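You operate a simulated robot arm through the tools that you are given. There is no shell and no other tool. Be economical: measure what you need, move in short steps, check, and stop when the job is done.

You run a simulated robot arm. Do the job below in one go: nothing can be reset, and whatever is moved stays where it is left.

Task
Check the orange runner on the tester and trim it by the table.
Fine: zero the joint tester, run the test bolt at 60, hang the runner back.

Only the result counts: the job must be done as asked and must still hold three seconds after the hand-in. Knocking over, shifting, dropping, spilling or breaking anything else fails it.

Robot
A 6-joint arm with a two-finger parallel gripper, fixed in place. Base frame: the origin is at the foot of the arm, x ahead of it, y to its left, z up. Units: m, degrees, N and s.
With the tool pointing down near the work surface it reaches from about 0.36 to 0.82 m from the base axis. Its first joint turns from -166.0 to 166.0 degrees. Payload 3.91 kg.
The TCP is the grasp point between the finger pads, 0.03 m short of the fingertips. In the tool frame z runs along the fingers and y along their closing line. The gripper opens to 0.11 m. The fingers are 0.02 m wide and 0.01 m thick; the gripper's body (0.048 by 0.112 m) begins 0.055 m behind the TCP.
Orientation is that of the tool frame in the base frame, as a unit quaternion [x, y, z, w]. With the fingers straight down and closing along the base's y, the tool's x points along the base's -x, its y along +y and its z along -z.

Tools
- The arm moves only by the tool arm_command. Its argument "series" is a list that holds one entry, the list of rows, each a list of 6 numbers: the shift along the tool's x, y, z in units of 400 mm (1.0 is 400 mm), then the turn, a rotation vector about the tool's x, y, z in units of 90 degrees (1.0 is 90 degrees). In form: [[[x, y, z, rx, ry, rz], ...]]. A call has 1 to 12 rows; each row is the pose to reach, as a shift and turn from the pose commanded when the call began, along the tool's axes at that moment. "fingers" is the gripper command, from -1 (shut) to 1 (fully open), values between in proportion, set as the call begins (left out, the last holds). A call with a number of a shift or a turn outside -1 to 1 is refused whole. Rows are played at 5 a second. More than 0.05 m and 8.6 degrees between two rows, or a gripper value outside its range, and nothing of the call is played. Where a pose cannot be reached the arm comes as near as it can. A force on the tool above 50 N (or 10 N above the force at the start of the call, whichever is more), or a blocked arm, ends the call early, and 0.2 s more pass. The fingers move at their own pace (about 0.045 m/s each) and stop on an object; they squeeze with about 23 N. The grip force told is the motor's: it shows also when the fingers shut on nothing. Time passes only in rows, and 0.2 s behind the last, so rows that repeat a pose let the fingers close. It gives the time, the measured TCP pose, the force on the tool (base axes), the opening and the grip force at its end, in the units of the frame above (readings bear some noise), with the torque about the TCP (base axes, N m) and any sound that the robot's microphone picked up, and new pictures: "pictures" is both (left out), scene, wrist or none.
- Cameras (640 x 400 px; columns grow to the right, rows downward): "scene" is fixed at [0.4009, -0.4981, 1.7048]; the picture's right is [0.97, 0.25, 0.00], its down [0.11, -0.44, -0.89] and it looks along [-0.22, 0.86, -0.46] (base axes); focal length 322 px, centre (320, 200). "wrist" rides on the gripper at [0.077, 0.007, -0.114] in the tool frame; the picture's right is [-0.09, 1.00, 0.00], its down [-0.80, -0.07, -0.59] and it looks along [-0.59, -0.05, 0.80] (tool axes); focal length 270 px, centre (320, 200). There is no depth. A picture from a camera that has moved, and an enlarged one, comes with that camera's place and axes in the base frame and with its lens.
- lift_body(by): slides the trunk up (or, below 0, down) by that many m; the arm rides with it, the base frame stays. It gives what a move gives, with no picture.
- close_up(camera, box): a new picture of the part [left, top, right, bottom] of that camera's present view, enlarged. No time passes.
- hand_in(): hands the job in; it is judged then, once.

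Go step by step. Nothing tells you positions but the pictures and the camera data: compare them with the known pose of the tool, close in by small moves and look again before you grip or let go. The budget is 120 turns and 200 pictures, counting those below and the enlarged ones. Unless the task says otherwise, let go and move clear before handing in, and close with one line.

The tools are called after "Call:" as a command line: name --argument value ..., lists and objects as JSON in quotes. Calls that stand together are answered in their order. arm_command: Moves the arm, as the interface text tells. Its arguments: {"type":"object","properties":{"series":{"type":"array","items":{"type":"array","items":{"type":"array","items":{"type":"number"}}}},"fingers":{"type":"number"},"pictures":{"type":"string","enum":["both","scene","wrist","none"]}},"required":["series"]} The other tools are called the same way: lift_body (by) slides the trunk up or down; close_up (camera, box) takes an enlarged picture of a part of a camera's view; hand_in () hands the job in.

At the start:

```text
time: 0.0
position: [0.0147, 0.4232, 1.3166]
orientation: [0.0, 1.0, -0.003, -0.001]
force: [-0.4, 0.0, 0.0]
torque: [-0.02, -0.02, 0.03]
grip_width: 0.1099
finger_force: 0.0
trunk travel left (down, up): [-0.575, 0.035]
```

scene: 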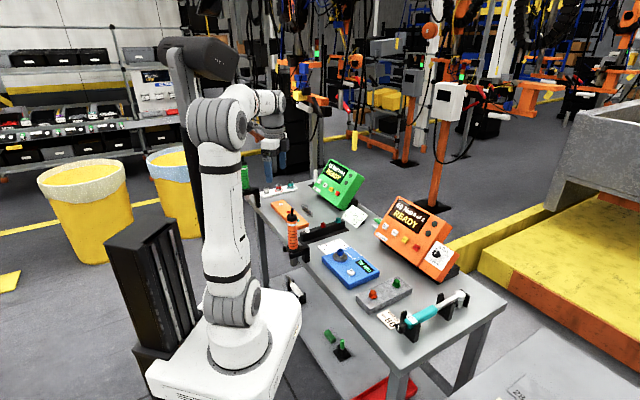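
wrist: 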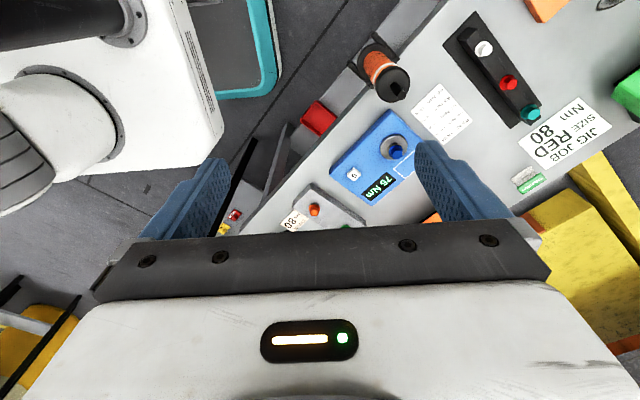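

I see a bench with an orange runner (nutrunner) hung in a holder, a blue joint tester, a table card, and controllers. I'll look closer at all of it first.

Call:
close_up --camera "scene" --box '[300, 230, 420, 305]'

Call:
close_up --camera "scene" --box '[360, 180, 500, 350]'

Call:
close_up --camera "scene" --box '[240, 150, 380, 250]'

Call:
close_up --camera "wrist" --box '[280, 0, 640, 240]'

```text
5.33 times, centred on (360, 268) of scene
camera zoom: at [0.4009, -0.4981, 1.7048], right [0.97, 0.25, 0.0], down [0.11, -0.44, -0.89], along [-0.22, 0.86, -0.46], focal length 1720 px, centre (107, -160)
```

zoom: 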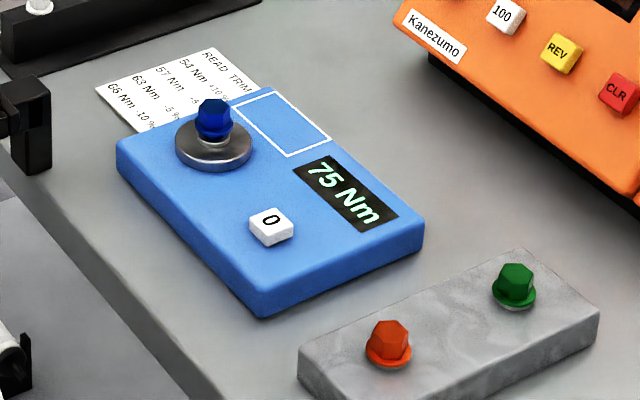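

```text
2.35 times, centred on (430, 265) of scene
camera zoom: at [0.4009, -0.4981, 1.7048], right [0.97, 0.25, 0.0], down [0.11, -0.44, -0.89], along [-0.22, 0.86, -0.46], focal length 759 px, centre (61, 47)
```

zoom: 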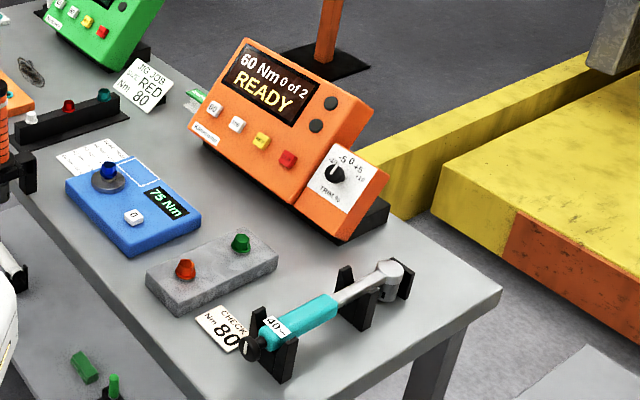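

```text
4.00 times, centred on (310, 200) of scene
camera zoom: at [0.4009, -0.4981, 1.7048], right [0.97, 0.25, 0.0], down [0.11, -0.44, -0.89], along [-0.22, 0.86, -0.46], focal length 1290 px, centre (360, 200)
```

zoom: 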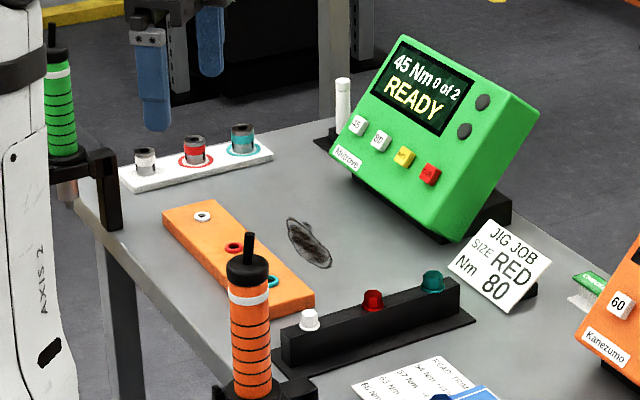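

```text
1.67 times, centred on (460, 120) of wrist
camera zoom: at [-0.0621, 0.4307, 1.4312], right [0.09, 1.0, 0.0], down [0.8, -0.07, 0.6], along [0.59, -0.06, -0.8], focal length 450 px, centre (87, 333)
```

zoom: 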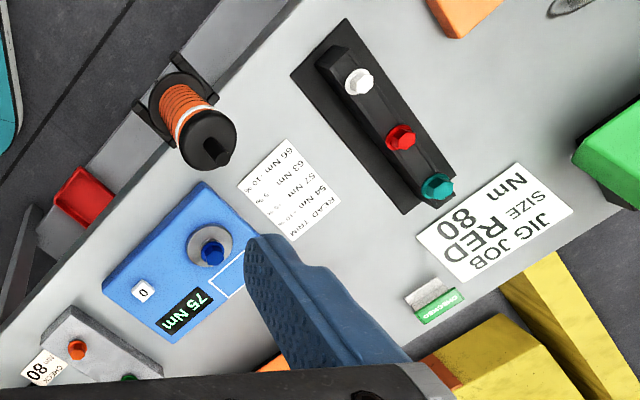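

I've located the test bolt at roughly (0.21, 0.57, 0.90). The table card reads 54→+10, 57→+5, 63→-5, 66→-10. I'll turn the wrist to view the bench from the robot's side.

Call:
arm_command --series '[[[0, 0, 0, 0, 0, -0.09], [0, 0, 0, 0, 0, -0.18], [0, 0, 0, 0, 0, -0.27], [0, 0, 0, 0, 0, -0.36], [0, 0, 0, 0, 0, -0.45], [0, 0, 0, 0, 0, -0.54], [0, 0, 0, 0, 0, -0.63], [0, 0, 0, 0, 0, -0.72], [0, 0, 0, 0, 0, -0.81], [0, 0, 0, 0, 0, -0.9], [0, 0, 0, 0, 0, -0.98]]]' --pictures "both"

```text
time: 2.4
position: [0.0152, 0.4237, 1.3162]
orientation: [-0.696, 0.718, -0.001, -0.002]
force: [0.0, 0.8, -0.4]
torque: [0.0, 0.0, -0.06]
grip_width: 0.11
finger_force: 0.2
trunk travel left (down, up): [-0.575, 0.035]
camera wrist: at [0.0056, 0.3478, 1.4307], right [-0.99, 0.12, 0.0], down [0.1, 0.8, 0.59], along [0.07, 0.59, -0.81], focal length 270 px, centre (320, 200)
```

scene: 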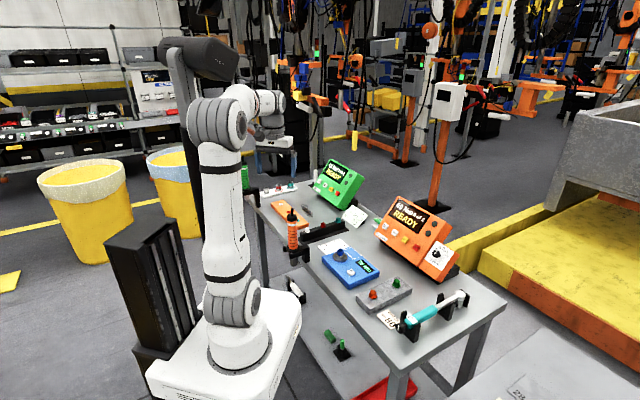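
wrist: 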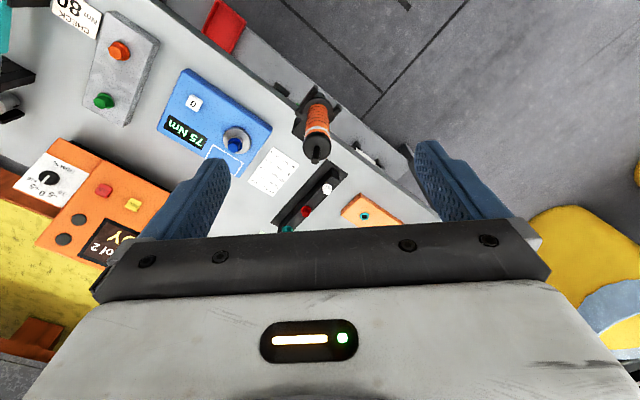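

Call:
close_up --camera "wrist" --box '[240, 60, 400, 160]'

Call:
close_up --camera "scene" --box '[270, 200, 330, 300]'

Call:
close_up --camera "scene" --box '[370, 190, 466, 250]'

Call:
close_up --camera "scene" --box '[410, 225, 474, 285]'

```text
4.00 times, centred on (320, 110) of wrist
camera zoom: at [0.0056, 0.3478, 1.4307], right [-0.99, 0.12, 0.0], down [0.1, 0.8, 0.59], along [0.07, 0.59, -0.81], focal length 1081 px, centre (320, 560)
```

zoom: 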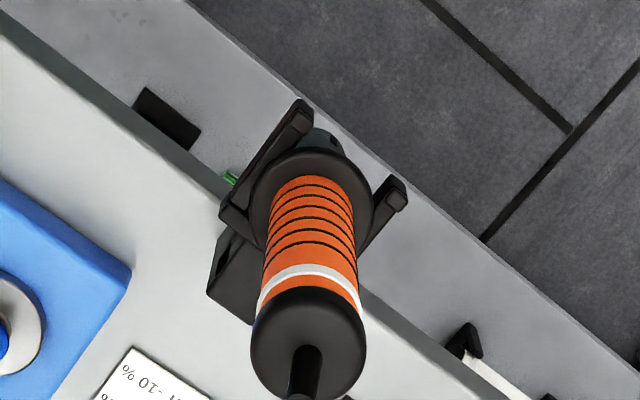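

```text
4.00 times, centred on (300, 250) of scene
camera zoom: at [0.4009, -0.4981, 1.7048], right [0.97, 0.25, 0.0], down [0.11, -0.44, -0.89], along [-0.22, 0.86, -0.46], focal length 1290 px, centre (400, 0)
```

zoom: 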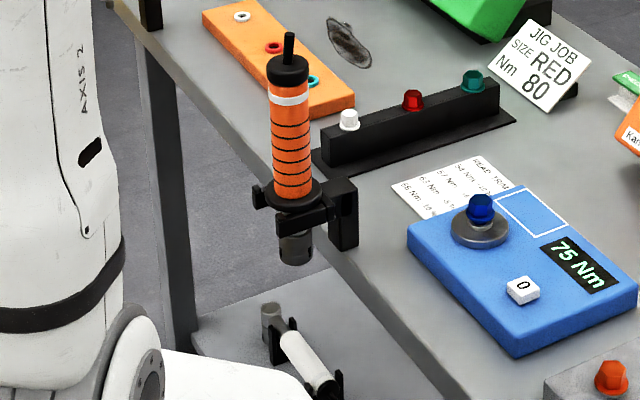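

```text
6.67 times, centred on (418, 220) of scene
camera zoom: at [0.4009, -0.4981, 1.7048], right [0.97, 0.25, 0.0], down [0.11, -0.44, -0.89], along [-0.22, 0.86, -0.46], focal length 2150 px, centre (-333, 67)
```

zoom: 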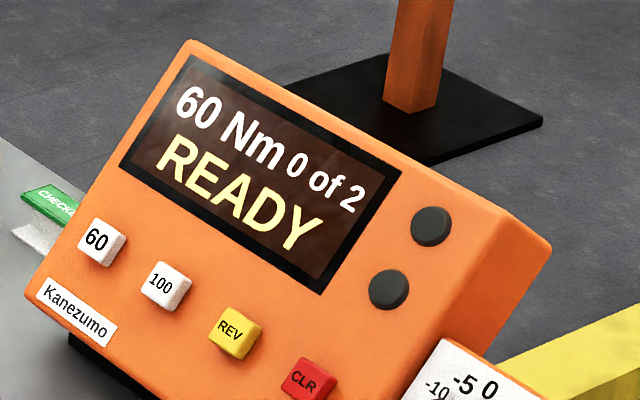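

```text
6.67 times, centred on (442, 255) of scene
camera zoom: at [0.4009, -0.4981, 1.7048], right [0.97, 0.25, 0.0], down [0.11, -0.44, -0.89], along [-0.22, 0.86, -0.46], focal length 2150 px, centre (-493, -167)
```

zoom: 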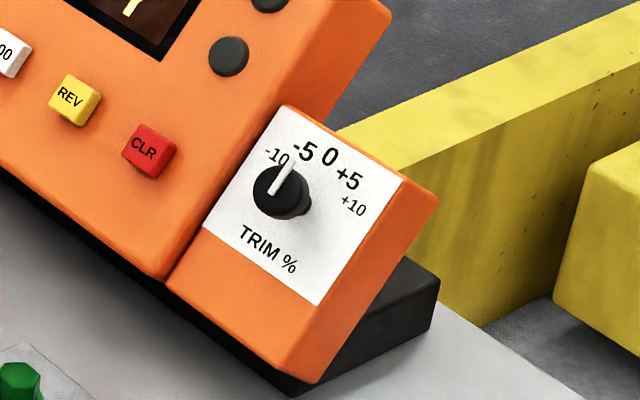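

Runner axis is about (0.029, 0.516), flange z≈0.925, cap top ≈1.07; the tester's 0 button is about (0.273, 0.482, 0.88). I'll shut the fingers and move above the button.

Call:
arm_command --series '[[[-0.0275, -0.107, 0, 0, 0, 0], [-0.055, -0.213, 0, 0, 0, 0], [-0.0825, -0.32, 0, 0, 0, 0], [-0.11, -0.427, 0, 0, 0, 0], [-0.1375, -0.533, 0, 0, 0, 0], [-0.165, -0.64, 0, 0, 0, 0], [-0.165, -0.64, 0.12, 0, 0, 0], [-0.165, -0.64, 0.24, 0, 0, 0], [-0.165, -0.64, 0.36, 0, 0, 0], [-0.165, -0.64, 0.48, 0, 0, 0], [-0.165, -0.64, 0.6, 0, 0, 0], [-0.165, -0.64, 0.7, 0, 0, 0]]]' --fingers -1 --pictures "both"

```text
time: 5.0
position: [0.2728, 0.4802, 1.0367]
orientation: [-0.695, 0.719, -0.003, -0.002]
force: [0.9, -0.8, 0.0]
torque: [-0.02, 0.0, -0.01]
grip_width: 0.0
finger_force: 22.8
trunk travel left (down, up): [-0.575, 0.035]
camera wrist: at [0.2646, 0.4045, 1.1499], right [-0.99, 0.12, 0.0], down [0.1, 0.8, 0.59], along [0.07, 0.59, -0.81], focal length 270 px, centre (320, 200)
```

scene: 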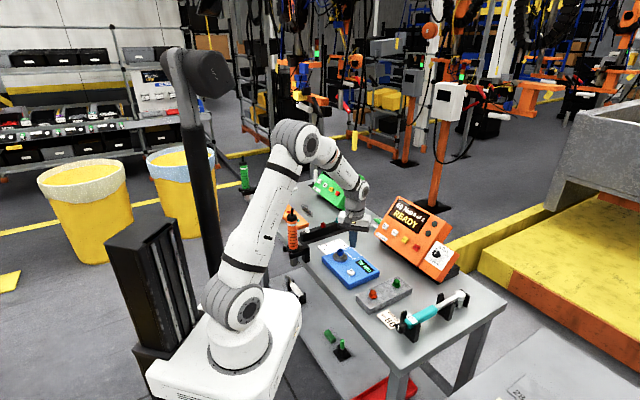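
wrist: 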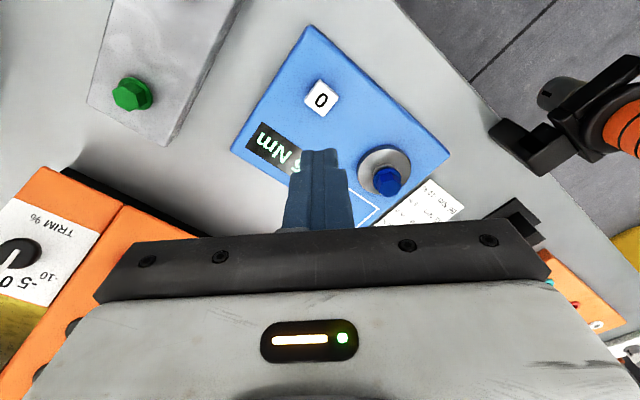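

The button lies right under the fingers. I'll descend to just above it.

Call:
arm_command --series '[[[0, 0, 0.1, 0, 0, 0], [0, 0, 0.2, 0, 0, 0], [0, 0, 0.26, 0, 0, 0], [0, 0, 0.28, 0, 0, 0], [0, 0, 0.29, 0, 0, 0], [0, 0, 0.29, 0, 0, 0]]]' --pictures "wrist"

Call:
close_up --camera "scene" --box '[310, 220, 400, 290]'

```text
time: 6.4
position: [0.2733, 0.4778, 0.9212]
orientation: [-0.695, 0.719, -0.001, -0.001]
force: [0.2, 1.0, 0.9]
torque: [0.06, -0.01, 0.03]
grip_width: 0.0
finger_force: 22.9
trunk travel left (down, up): [-0.575, 0.035]
camera wrist: at [0.2638, 0.403, 1.0359], right [-0.99, 0.12, 0.0], down [0.1, 0.8, 0.59], along [0.07, 0.59, -0.81], focal length 270 px, centre (320, 200)
```

wrist: 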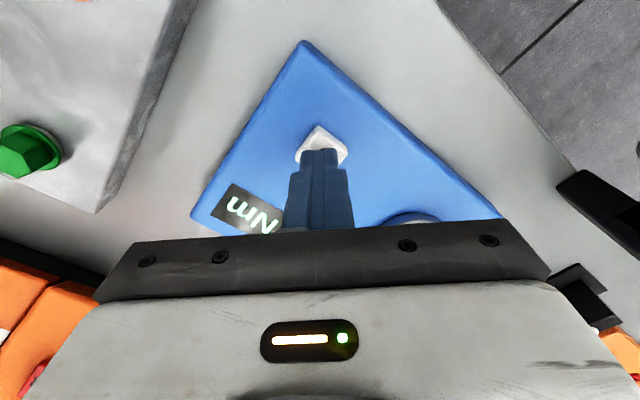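

```text
5.71 times, centred on (355, 255) of scene
camera zoom: at [0.4009, -0.4981, 1.7048], right [0.97, 0.25, 0.0], down [0.11, -0.44, -0.89], along [-0.22, 0.86, -0.46], focal length 1843 px, centre (120, -114)
```

zoom: 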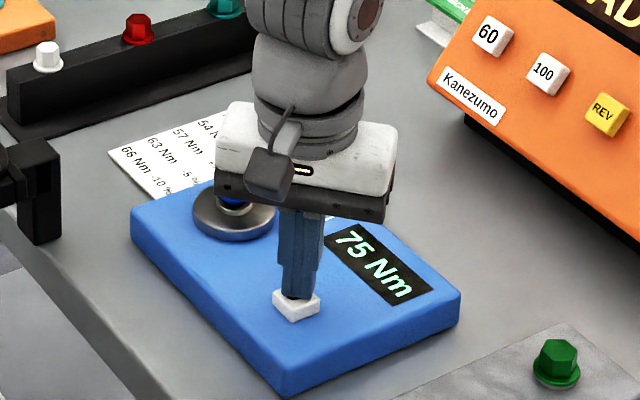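

The fingertips are about 1 cm above the button. I'll press in small steps.

Call:
arm_command --series '[[[0, 0, 0.01, 0, 0, 0], [0, 0, 0.018, 0, 0, 0], [0, 0, 0.024, 0, 0, 0], [0, 0, 0.03, 0, 0, 0], [0, 0, 0.035, 0, 0, 0]]]' --pictures "none"

Call:
close_up --camera "scene" --box '[310, 220, 400, 290]'

```text
time: 7.6
position: [0.2726, 0.4798, 0.9115]
orientation: [-0.695, 0.719, 0.0, 0.003]
force: [0.9, 4.3, 44.5]
torque: [0.07, -0.02, 0.01]
grip_width: 0.0
finger_force: 23.0
trunk travel left (down, up): [-0.575, 0.035]
```

```text
5.71 times, centred on (355, 255) of scene
camera zoom: at [0.4009, -0.4981, 1.7048], right [0.97, 0.25, 0.0], down [0.11, -0.44, -0.89], along [-0.22, 0.86, -0.46], focal length 1843 px, centre (120, -114)
```

zoom: 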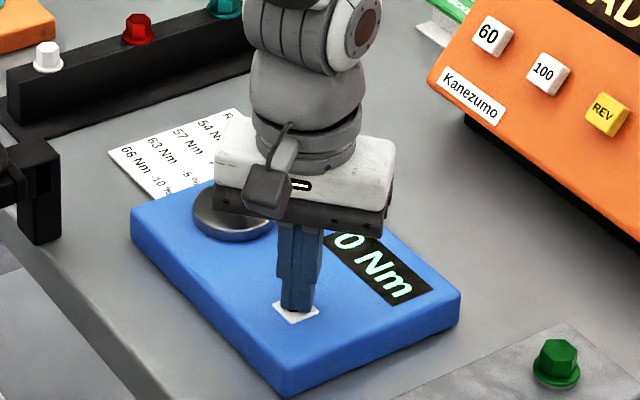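

Zeroed (display reads 0 Nm). Next I'll rise and yaw the wrist for a sideways grasp of the runner.

Call:
arm_command --series '[[[0, 0, -0.1, 0, 0, 0], [0, 0, -0.2, 0, 0, 0], [0, 0, -0.3, 0, 0, 0.09], [0, 0, -0.4, 0, 0, 0.18], [0, 0, -0.5, 0, 0, 0.27], [0, 0, -0.6, 0, 0, 0.36], [0, 0, -0.7, 0, 0, 0.45], [0, 0, -0.8, 0, 0, 0.54], [0, 0, -0.9, 0, 0, 0.63], [0, 0, -0.9, 0, 0, 0.72], [0, 0, -0.9, 0, 0, 0.81], [0, 0, -0.9, 0, 0, 0.9]]]' --fingers 1 --pictures "none"

```text
time: 10.2
position: [0.273, 0.4807, 1.2675]
orientation: [-0.059, 0.998, -0.003, 0.0]
force: [-0.5, 0.4, -0.1]
torque: [0.01, -0.01, 0.0]
grip_width: 0.1097
finger_force: 0.1
trunk travel left (down, up): [-0.575, 0.035]
```

Call:
arm_command --series '[[[0.06, -0.013, 0, 0, 0, 0.082], [0.12, -0.026, 0, 0, 0, 0.164], [0.18, -0.04, 0, 0, 0, 0.246], [0.24, -0.053, 0, 0, 0, 0.328], [0.295, -0.066, 0, 0, 0, 0.41]]]' --pictures "none"

Call:
arm_command --series '[[[0, 0, 0, 0, 0.09, 0], [0, 0, 0, 0, 0.18, 0], [0, 0, 0, 0, 0.27, 0], [0, 0, 0, 0, 0.36, 0], [0, 0, 0, 0, 0.45, 0], [0, 0, 0, 0, 0.54, 0], [0, 0, 0, 0, 0.63, 0], [0, 0, 0, 0, 0.72, 0], [0, 0, 0, 0, 0.81, 0], [0, 0, 0, 0, 0.9, 0], [0, 0, 0, 0, 0.98, 0]]]' --pictures "both"

```text
time: 11.4
position: [0.1581, 0.4391, 1.2677]
orientation: [0.257, 0.966, -0.002, 0.002]
force: [-0.9, -1.0, 0.6]
torque: [0.03, -0.01, 0.0]
grip_width: 0.11
finger_force: 0.0
trunk travel left (down, up): [-0.575, 0.035]
```

```text
time: 13.8
position: [0.1601, 0.4397, 1.2675]
orientation: [0.186, 0.694, 0.178, -0.672]
force: [0.2, 0.1, 0.6]
torque: [0.0, -0.05, 0.01]
grip_width: 0.1099
finger_force: 0.0
trunk travel left (down, up): [-0.575, 0.035]
camera wrist: at [0.2607, 0.3904, 1.3478], right [0.5, 0.86, -0.09], down [0.5, -0.37, -0.78], along [-0.71, 0.34, -0.62], focal length 270 px, centre (320, 200)
```

scene: 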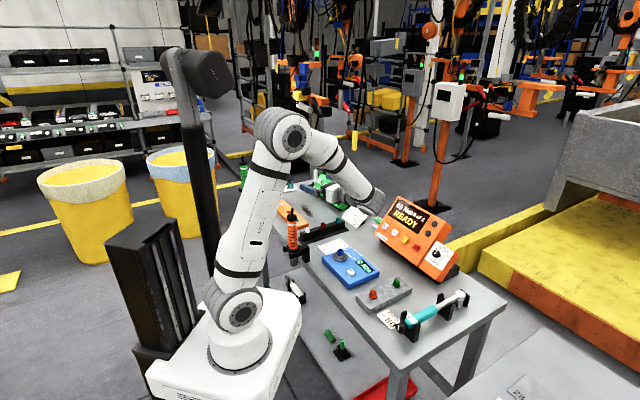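
wrist: 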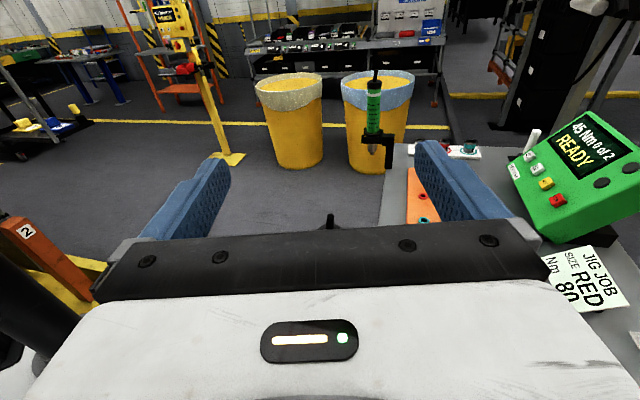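

The sideways pose works and is lined up with the runner. I'll descend to grip height.

Call:
arm_command --series '[[[-0.11, 0, 0, 0, 0, 0], [-0.22, 0, 0, 0, 0, 0], [-0.33, 0, 0, 0, 0, 0], [-0.44, 0, 0, 0, 0, 0], [-0.55, 0, 0, 0, 0, 0], [-0.63, 0, 0, 0, 0, 0], [-0.71, 0, 0, 0, 0.02, 0]]]' --pictures "both"

Call:
close_up --camera "scene" --box '[260, 180, 420, 300]'

```text
time: 15.4
position: [0.1665, 0.4325, 0.9843]
orientation: [0.184, 0.684, 0.18, -0.682]
force: [-0.2, 0.4, -1.0]
torque: [0.01, 0.0, 0.01]
grip_width: 0.1099
finger_force: 0.0
trunk travel left (down, up): [-0.575, 0.035]
camera wrist: at [0.2692, 0.383, 1.0605], right [0.5, 0.86, -0.09], down [0.48, -0.36, -0.8], along [-0.72, 0.35, -0.59], focal length 270 px, centre (320, 200)
```

scene: 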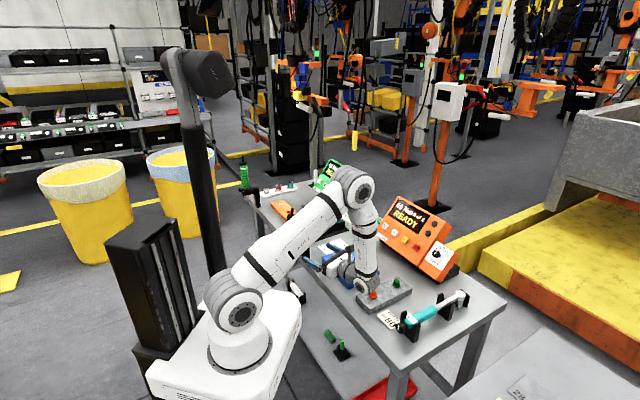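
wrist: 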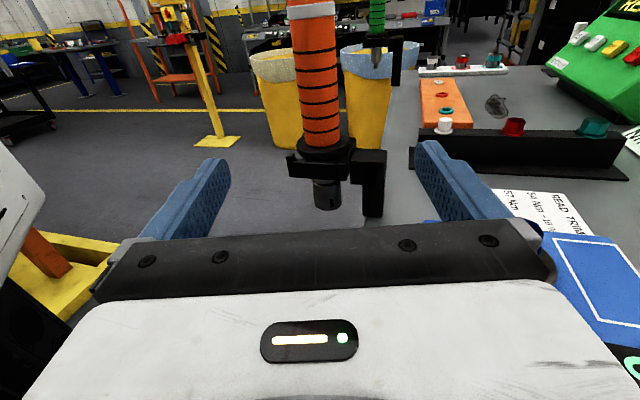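

```text
3.33 times, centred on (340, 240) of scene
camera zoom: at [0.4009, -0.4981, 1.7048], right [0.97, 0.25, 0.0], down [0.11, -0.44, -0.89], along [-0.22, 0.86, -0.46], focal length 1075 px, centre (253, 67)
```

zoom: 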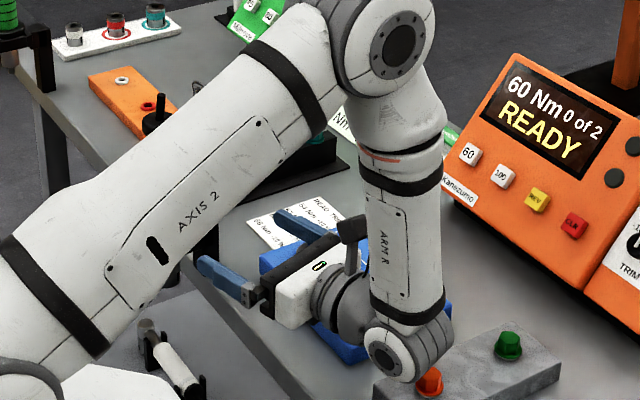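

Everything agrees with my estimate. I'll advance around the runner.

Call:
arm_command --series '[[[0, 0.01, 0.1, 0, 0, 0], [0, 0.01, 0.2, 0, 0, 0], [0, 0.01, 0.3, 0, 0, 0], [0, 0.01, 0.36, 0, 0, 0], [0, 0.01, 0.4, 0, 0, 0]]]' --pictures "both"

Call:
close_up --camera "scene" --box '[260, 200, 360, 280]'

```text
time: 16.6
position: [0.0297, 0.5156, 0.9851]
orientation: [0.184, 0.684, 0.181, -0.683]
force: [0.0, 0.3, 0.2]
torque: [-0.05, 0.02, -0.01]
grip_width: 0.1099
finger_force: 0.1
trunk travel left (down, up): [-0.575, 0.035]
camera wrist: at [0.1329, 0.4649, 1.0605], right [0.5, 0.86, -0.09], down [0.48, -0.36, -0.8], along [-0.72, 0.35, -0.59], focal length 270 px, centre (320, 200)
```

scene: 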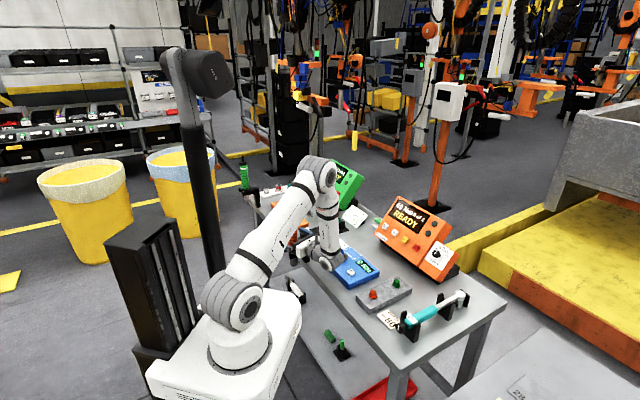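
wrist: 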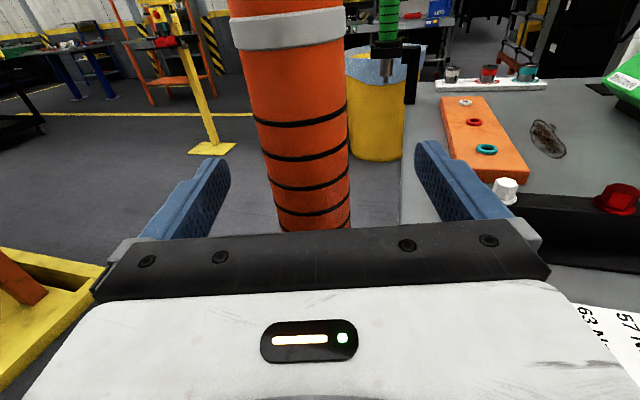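

```text
5.00 times, centred on (310, 240) of scene
camera zoom: at [0.4009, -0.4981, 1.7048], right [0.97, 0.25, 0.0], down [0.11, -0.44, -0.89], along [-0.22, 0.86, -0.46], focal length 1613 px, centre (370, 0)
```

zoom: 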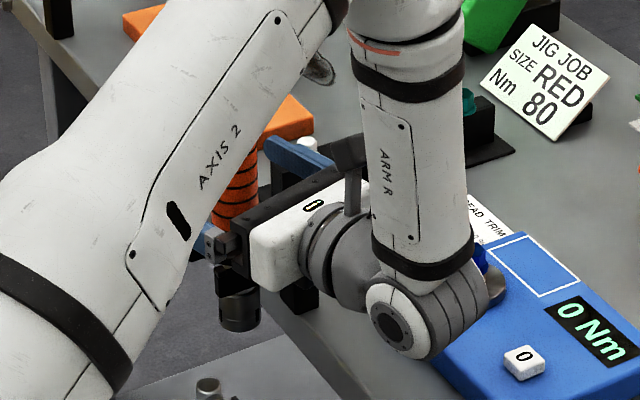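

The runner is centred between the fingers; closing.

Call:
arm_command --series '[[[0, 0, 0, 0, 0, 0], [0, 0, 0, 0, 0, 0], [0, 0, 0, 0, 0, 0], [0, 0, 0, 0, 0, 0], [0, 0, 0, 0, 0, 0], [0, 0, 0, 0, 0, 0]]]' --fingers -1 --pictures "wrist"

```text
time: 18.0
position: [0.0287, 0.5136, 0.9854]
orientation: [0.182, 0.684, 0.18, -0.683]
force: [-6.7, -11.1, 7.0]
torque: [-0.27, 0.12, -0.01]
grip_width: 0.037
finger_force: 22.9
trunk travel left (down, up): [-0.575, 0.035]
camera wrist: at [0.1323, 0.4631, 1.0616], right [0.49, 0.86, -0.09], down [0.48, -0.36, -0.8], along [-0.72, 0.35, -0.59], focal length 270 px, centre (320, 200)
```

wrist: 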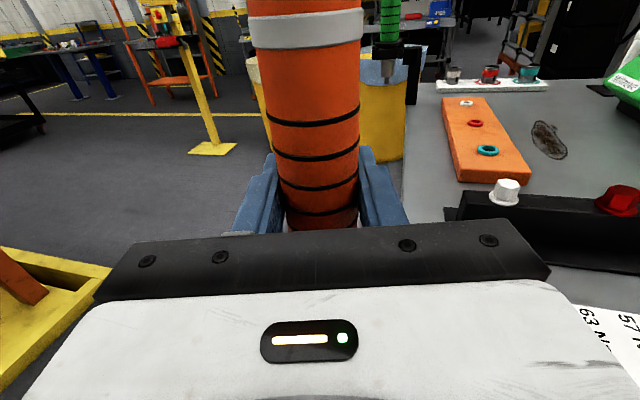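

Gripped, with some side load from a small offset. I'll relax it laterally and note the seat.

Call:
arm_command --series '[[[0, -0.004, 0, 0, 0, 0], [0, -0.007, 0, 0, 0, 0], [0, -0.007, 0, 0, 0, 0]]]' --pictures "none"

```text
time: 18.8
position: [0.0286, 0.5129, 0.9855]
orientation: [0.183, 0.684, 0.181, -0.683]
force: [-1.6, -6.6, 8.9]
torque: [0.09, -0.18, -0.06]
grip_width: 0.0365
finger_force: 23.6
trunk travel left (down, up): [-0.575, 0.035]
```

Call:
arm_command --series '[[[0.01, -0.003, 0, 0, 0, 0], [0.03, -0.003, 0, 0, 0, 0], [0.06, -0.003, 0, 0, 0, 0], [0.1, -0.003, 0, 0, 0, 0], [0.1, -0.003, 0, 0, 0, 0]]]' --pictures "both"

Call:
close_up --camera "scene" --box '[260, 200, 360, 280]'

```text
time: 20.0
position: [0.027, 0.5156, 1.0237]
orientation: [0.184, 0.684, 0.181, -0.683]
force: [0.6, 0.7, -8.5]
torque: [0.01, 0.03, 0.0]
grip_width: 0.0366
finger_force: 23.2
trunk travel left (down, up): [-0.575, 0.035]
camera wrist: at [0.1305, 0.4645, 1.1007], right [0.5, 0.86, -0.09], down [0.48, -0.36, -0.8], along [-0.72, 0.35, -0.59], focal length 270 px, centre (320, 200)
```

scene: 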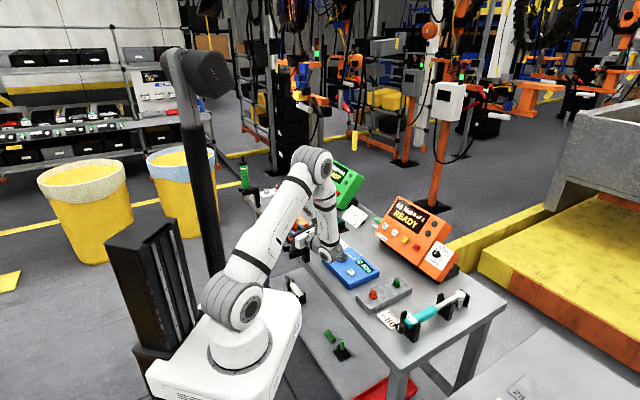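
wrist: 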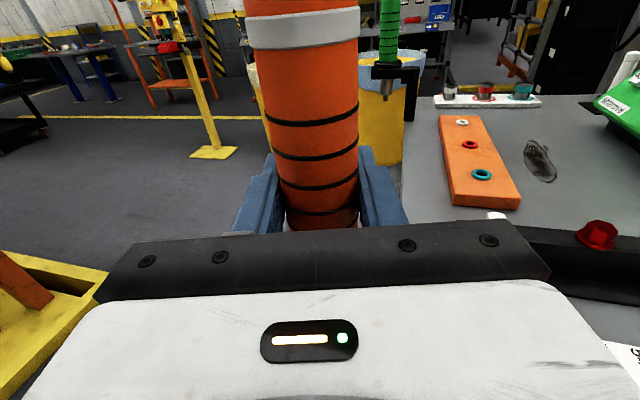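

```text
5.00 times, centred on (310, 240) of scene
camera zoom: at [0.4009, -0.4981, 1.7048], right [0.97, 0.25, 0.0], down [0.11, -0.44, -0.89], along [-0.22, 0.86, -0.46], focal length 1613 px, centre (370, 0)
```

zoom: 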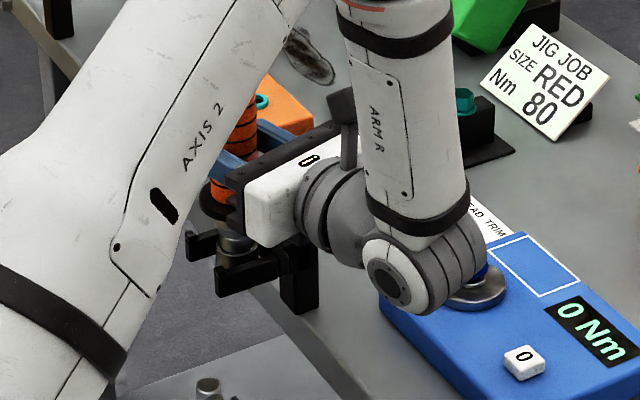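

Lifting cleanly (about 8.5 N). I'll lift higher and check the socket and the socket board.

Call:
arm_command --series '[[[0.07, 0, 0, 0, 0, 0], [0.14, 0, 0, 0, 0, 0], [0.2, 0, 0, 0, 0, 0], [0.2, 0, 0, 0, 0, 0]]]' --pictures "wrist"

Call:
close_up --camera "wrist" --box '[420, 80, 580, 220]'

Call:
close_up --camera "scene" --box '[270, 200, 350, 260]'

```text
time: 21.0
position: [0.029, 0.5136, 1.1029]
orientation: [0.184, 0.684, 0.18, -0.683]
force: [-0.5, -0.6, -8.1]
torque: [0.02, 0.01, 0.03]
grip_width: 0.0366
finger_force: 23.1
trunk travel left (down, up): [-0.575, 0.035]
camera wrist: at [0.1317, 0.4637, 1.1794], right [0.5, 0.86, -0.09], down [0.48, -0.36, -0.8], along [-0.72, 0.35, -0.59], focal length 270 px, centre (320, 200)
```

wrist: 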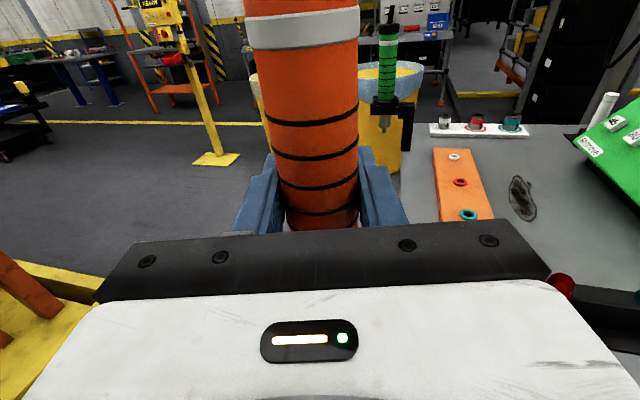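

```text
2.86 times, centred on (500, 150) of wrist
camera zoom: at [0.1317, 0.4637, 1.1794], right [0.5, 0.86, -0.09], down [0.48, -0.36, -0.8], along [-0.72, 0.35, -0.59], focal length 772 px, centre (-194, 343)
```

zoom: 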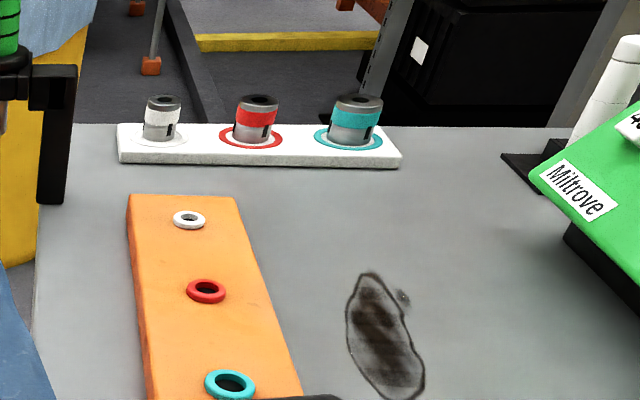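

```text
6.67 times, centred on (310, 230) of scene
camera zoom: at [0.4009, -0.4981, 1.7048], right [0.97, 0.25, 0.0], down [0.11, -0.44, -0.89], along [-0.22, 0.86, -0.46], focal length 2150 px, centre (387, 0)
```

zoom: 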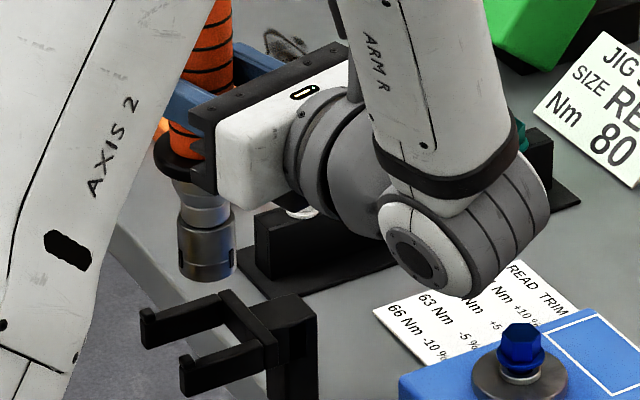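

The runner carries its own socket. I'll carry it over the blue test bolt at safe height and look.

Call:
arm_command --series '[[[0, 0.067, -0.067, 0, 0, 0], [0, 0.135, -0.134, 0, 0, 0], [0, 0.203, -0.201, 0, 0, 0], [0, 0.27, -0.269, 0, 0, 0], [0, 0.338, -0.336, 0, 0, 0], [0, 0.338, -0.336, 0, 0, 0]]]' --pictures "wrist"

Call:
close_up --camera "scene" --box '[310, 200, 420, 290]'

```text
time: 22.4
position: [0.2094, 0.563, 1.1041]
orientation: [0.183, 0.684, 0.18, -0.683]
force: [-0.9, 0.0, -7.9]
torque: [0.0, 0.0, 0.03]
grip_width: 0.0365
finger_force: 22.7
trunk travel left (down, up): [-0.575, 0.035]
camera wrist: at [0.3133, 0.5137, 1.1795], right [0.49, 0.86, -0.09], down [0.48, -0.36, -0.8], along [-0.72, 0.35, -0.59], focal length 270 px, centre (320, 200)
```

wrist: 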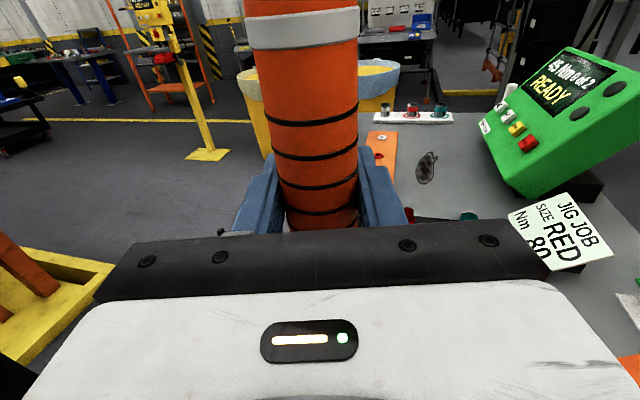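

```text
4.44 times, centred on (365, 245) of scene
camera zoom: at [0.4009, -0.4981, 1.7048], right [0.97, 0.25, 0.0], down [0.11, -0.44, -0.89], along [-0.22, 0.86, -0.46], focal length 1433 px, centre (120, 0)
```

zoom: 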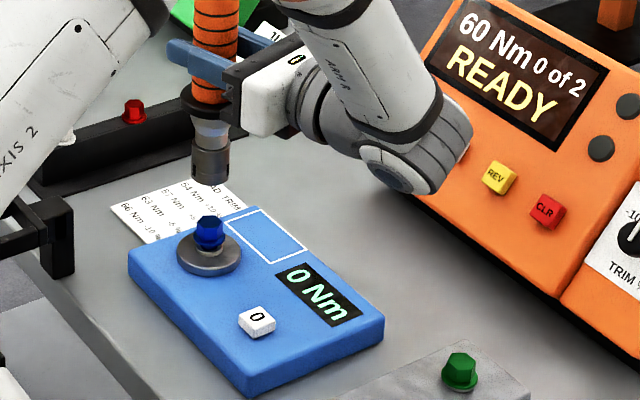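

The socket lines up well over the bolt. I'll lower part way and recheck.

Call:
arm_command --series '[[[-0.05, 0.003, -0.003, 0, 0, 0], [-0.085, 0.003, -0.003, 0, 0, 0], [-0.085, 0.003, -0.003, 0, 0, 0]]]' --pictures "none"

Call:
close_up --camera "scene" --box '[320, 225, 370, 265]'

```text
time: 23.2
position: [0.2136, 0.5648, 1.0684]
orientation: [0.184, 0.684, 0.181, -0.683]
force: [-0.5, -0.3, -9.3]
torque: [-0.05, 0.0, 0.01]
grip_width: 0.0365
finger_force: 23.2
trunk travel left (down, up): [-0.575, 0.035]
```

```text
10.00 times, centred on (345, 245) of scene
camera zoom: at [0.4009, -0.4981, 1.7048], right [0.97, 0.25, 0.0], down [0.11, -0.44, -0.89], along [-0.22, 0.86, -0.46], focal length 3225 px, centre (70, -250)
```

zoom: 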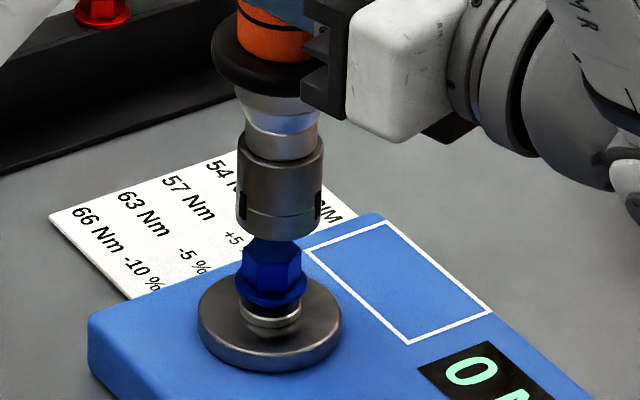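

Lateral offset is about 2 mm; I'll correct it and lower onto the bolt in small steps.

Call:
arm_command --series '[[[0, -0.003, 0.005, 0, 0, 0], [-0.015, -0.003, 0.005, 0, 0, 0], [-0.025, -0.003, 0.005, 0, 0, 0], [-0.033, -0.003, 0.005, 0, 0, 0], [-0.04, -0.003, 0.005, 0, 0, 0], [-0.047, -0.003, 0.005, 0, 0, 0]]]' --pictures "none"

Call:
close_up --camera "scene" --box '[320, 225, 370, 265]'

```text
time: 24.6
position: [0.2108, 0.5655, 1.0497]
orientation: [0.184, 0.684, 0.18, -0.683]
force: [0.1, 0.0, -8.6]
torque: [0.02, 0.08, 0.0]
grip_width: 0.0366
finger_force: 22.7
trunk travel left (down, up): [-0.575, 0.035]
```

```text
10.00 times, centred on (345, 245) of scene
camera zoom: at [0.4009, -0.4981, 1.7048], right [0.97, 0.25, 0.0], down [0.11, -0.44, -0.89], along [-0.22, 0.86, -0.46], focal length 3225 px, centre (70, -250)
```

zoom: 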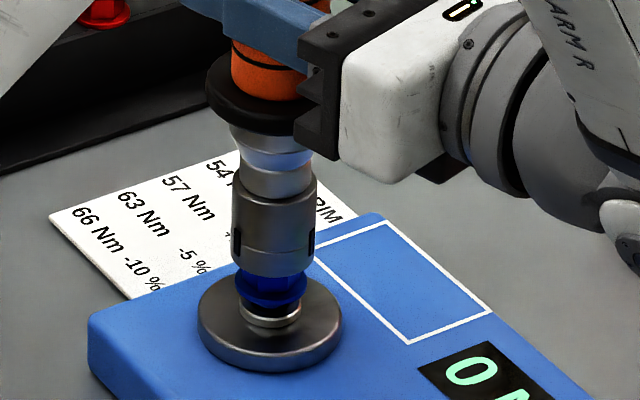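

The socket is going over the hex with no contact force. Continuing down slowly.

Call:
arm_command --series '[[[-0.007, 0, 0, 0, 0, 0], [-0.014, 0, 0, 0, 0, 0], [-0.021, 0, 0, 0, 0, 0], [-0.028, 0, 0, 0, 0, 0], [-0.035, 0, 0, 0, 0, 0]]]' --pictures "none"

Call:
close_up --camera "scene" --box '[320, 225, 370, 265]'

```text
time: 25.8
position: [0.2118, 0.5647, 1.0373]
orientation: [0.182, 0.684, 0.18, -0.683]
force: [2.3, -2.6, -3.8]
torque: [-0.2, -0.36, -0.02]
grip_width: 0.0366
finger_force: 23.5
trunk travel left (down, up): [-0.575, 0.035]
```

```text
10.00 times, centred on (345, 245) of scene
camera zoom: at [0.4009, -0.4981, 1.7048], right [0.97, 0.25, 0.0], down [0.11, -0.44, -0.89], along [-0.22, 0.86, -0.46], focal length 3225 px, centre (70, -250)
```

zoom: 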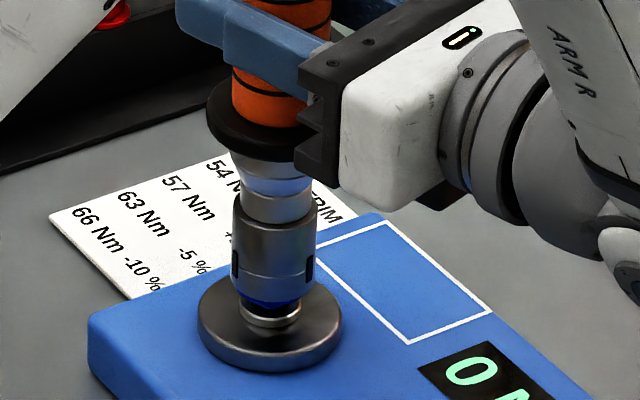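

Almost fully seated; now I'll press to start.

Call:
arm_command --series '[[[-0.006, 0, 0, 0, 0, 0], [-0.012, 0, 0, 0, 0, 0], [-0.018, 0, 0, 0, 0, 0], [-0.024, 0, 0, 0, 0, 0], [-0.024, 0, 0, 0, 0, 0]]]' --pictures "none"

Call:
close_up --camera "scene" --box '[320, 195, 440, 275]'

```text
time: 27.0
position: [0.2109, 0.5647, 1.0285]
orientation: [0.184, 0.684, 0.183, -0.682]
force: [-0.8, 4.7, 17.4]
torque: [0.33, -0.16, 0.17]
grip_width: 0.0364
finger_force: 23.2
trunk travel left (down, up): [-0.575, 0.035]
```

```text
5.00 times, centred on (380, 235) of scene
camera zoom: at [0.4009, -0.4981, 1.7048], right [0.97, 0.25, 0.0], down [0.11, -0.44, -0.89], along [-0.22, 0.86, -0.46], focal length 1613 px, centre (20, 25)
```

zoom: 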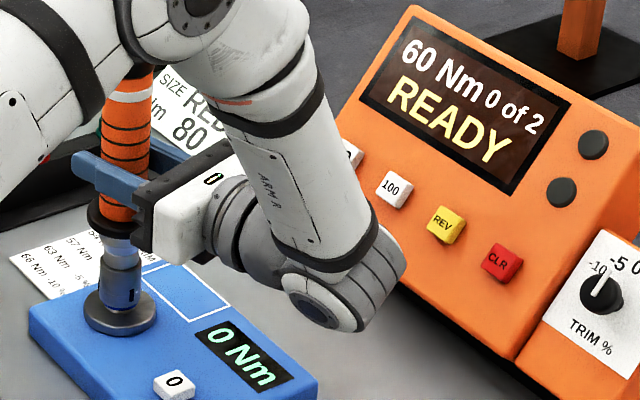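

Seated with ~26 N; not started yet. I'll press a little more and hold.

Call:
arm_command --series '[[[-0.004, 0, 0, 0, 0, 0], [-0.008, 0, 0, 0, 0, 0], [-0.012, 0, 0, 0, 0, 0], [-0.012, 0, 0, 0, 0, 0], [-0.012, 0, 0, 0, 0, 0], [-0.012, 0, 0, 0, 0, 0]]]' --pictures "none"

Call:
close_up --camera "scene" --box '[320, 195, 440, 275]'

```text
time: 28.4
position: [0.2112, 0.563, 1.0259]
orientation: [-0.182, -0.683, -0.182, 0.683]
force: [2.2, 6.4, 41.0]
torque: [0.44, -0.41, 0.03]
grip_width: 0.0367
finger_force: 23.5
trunk travel left (down, up): [-0.575, 0.035]
```

```text
5.00 times, centred on (380, 235) of scene
camera zoom: at [0.4009, -0.4981, 1.7048], right [0.97, 0.25, 0.0], down [0.11, -0.44, -0.89], along [-0.22, 0.86, -0.46], focal length 1613 px, centre (20, 25)
```

zoom: 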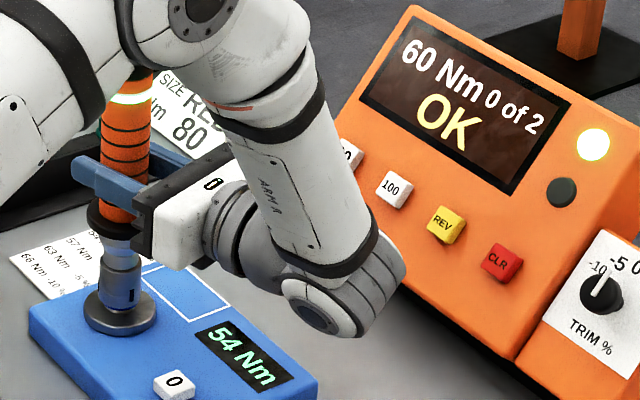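

The run is OK and the tester reads 54 Nm, so the card calls for +10 %. I'll lift off straight up.

Call:
arm_command --series '[[[0.05, 0, 0, 0, 0, 0], [0.1, 0, 0, 0, 0, 0], [0.16, 0, 0, 0, 0, 0], [0.21, 0, 0, 0, 0, 0], [0.21, 0, 0, 0, 0, 0]]]' --pictures "wrist"

Call:
close_up --camera "scene" --box '[300, 190, 450, 290]'

Call:
close_up --camera "scene" --box '[310, 230, 370, 265]'

```text
time: 29.6
position: [0.2104, 0.5647, 1.1057]
orientation: [0.183, 0.684, 0.181, -0.683]
force: [-0.4, -0.2, -8.9]
torque: [0.02, -0.01, 0.02]
grip_width: 0.0367
finger_force: 22.9
trunk travel left (down, up): [-0.575, 0.035]
camera wrist: at [0.3153, 0.5144, 1.1823], right [0.5, 0.86, -0.09], down [0.48, -0.36, -0.8], along [-0.72, 0.35, -0.59], focal length 270 px, centre (320, 200)
```

wrist: 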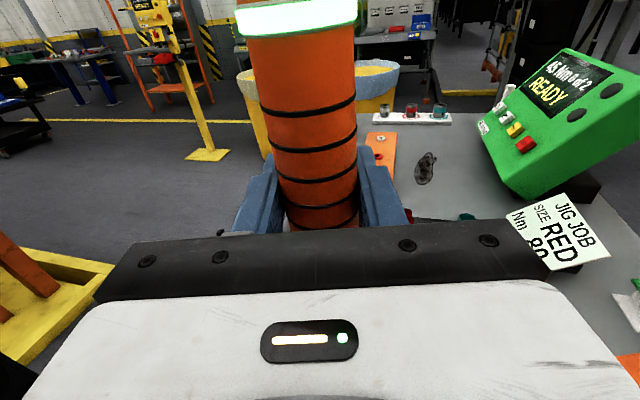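

```text
4.00 times, centred on (375, 240) of scene
camera zoom: at [0.4009, -0.4981, 1.7048], right [0.97, 0.25, 0.0], down [0.11, -0.44, -0.89], along [-0.22, 0.86, -0.46], focal length 1290 px, centre (100, 40)
```

zoom: 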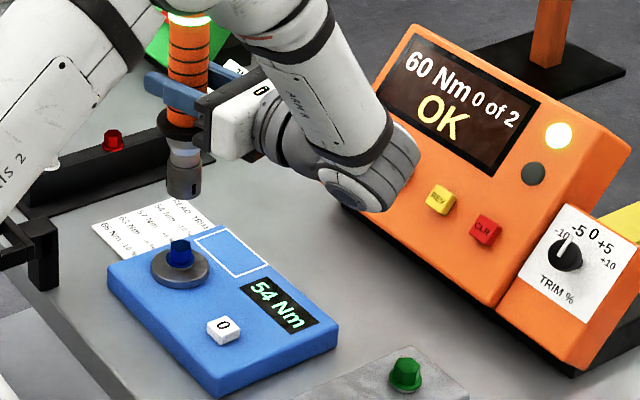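

```text
10.67 times, centred on (340, 248) of scene
camera zoom: at [0.4009, -0.4981, 1.7048], right [0.97, 0.25, 0.0], down [0.11, -0.44, -0.89], along [-0.22, 0.86, -0.46], focal length 3440 px, centre (107, -307)
```

zoom: 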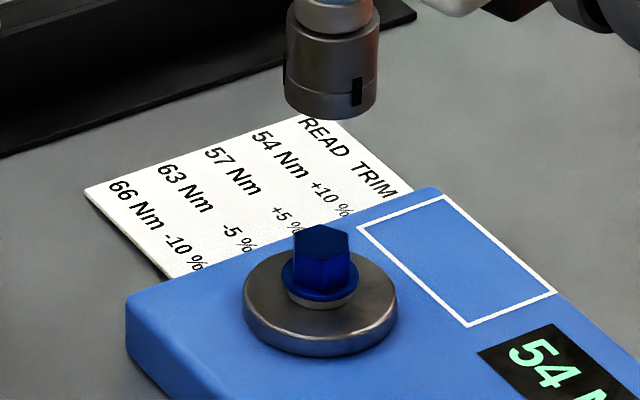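

Confirmed: 54 Nm → +10 %. I'll carry the runner back over its fork at this height.

Call:
arm_command --series '[[[0, -0.068, 0.067, 0, 0, 0], [0, -0.136, 0.134, 0, 0, 0], [0, -0.203, 0.2, 0, 0, 0], [0, -0.271, 0.267, 0, 0, 0], [0, -0.339, 0.334, 0, 0, 0], [0, -0.339, 0.334, 0, 0, 0]]]' --pictures "none"

Call:
close_up --camera "scene" --box '[270, 205, 330, 265]'

```text
time: 31.0
position: [0.0283, 0.5144, 1.1073]
orientation: [0.185, 0.684, 0.18, -0.682]
force: [0.8, -0.5, -8.7]
torque: [0.0, 0.01, 0.01]
grip_width: 0.0368
finger_force: 23.1
trunk travel left (down, up): [-0.575, 0.035]
```

```text
6.67 times, centred on (300, 235) of scene
camera zoom: at [0.4009, -0.4981, 1.7048], right [0.97, 0.25, 0.0], down [0.11, -0.44, -0.89], along [-0.22, 0.86, -0.46], focal length 2150 px, centre (453, -33)
```

zoom: 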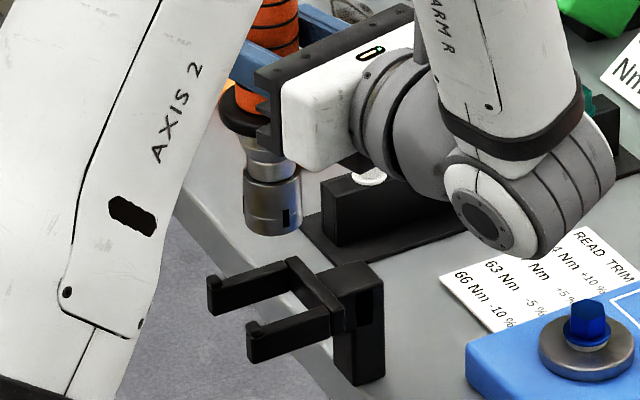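

Aligned over the fork as before. Lowering to just above the seat.

Call:
arm_command --series '[[[-0.08, 0, 0, 0, 0, 0], [-0.15, 0, 0, 0, 0, 0], [-0.21, 0, 0, 0, 0, 0], [-0.25, 0, 0, 0, 0, 0], [-0.27, 0, 0, 0, 0, 0]]]' --pictures "wrist"

Call:
close_up --camera "scene" --box '[270, 205, 330, 265]'

```text
time: 31.8
position: [0.0261, 0.5134, 1.0397]
orientation: [-0.175, -0.68, -0.186, 0.688]
force: [-4.4, 2.9, 24.6]
torque: [0.87, 0.05, 0.23]
grip_width: 0.0366
finger_force: 23.3
trunk travel left (down, up): [-0.575, 0.035]
stopped in row 3: the force on the tool passed its limit at 71 N (the readings are from after the stop); the commanded pose is now the measured one
camera wrist: at [0.131, 0.4625, 1.1138], right [0.49, 0.87, -0.08], down [0.48, -0.34, -0.81], along [-0.73, 0.36, -0.58], focal length 270 px, centre (320, 200)
```

wrist: 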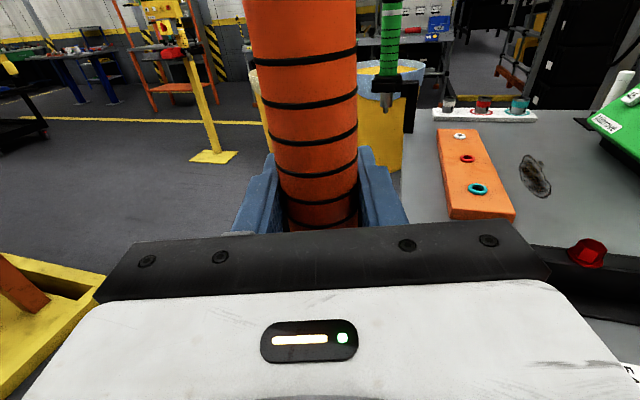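

```text
6.67 times, centred on (300, 235) of scene
camera zoom: at [0.4009, -0.4981, 1.7048], right [0.97, 0.25, 0.0], down [0.11, -0.44, -0.89], along [-0.22, 0.86, -0.46], focal length 2150 px, centre (453, -33)
```

zoom: 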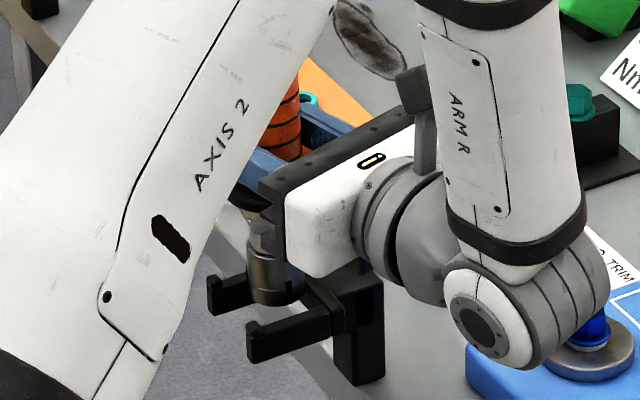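

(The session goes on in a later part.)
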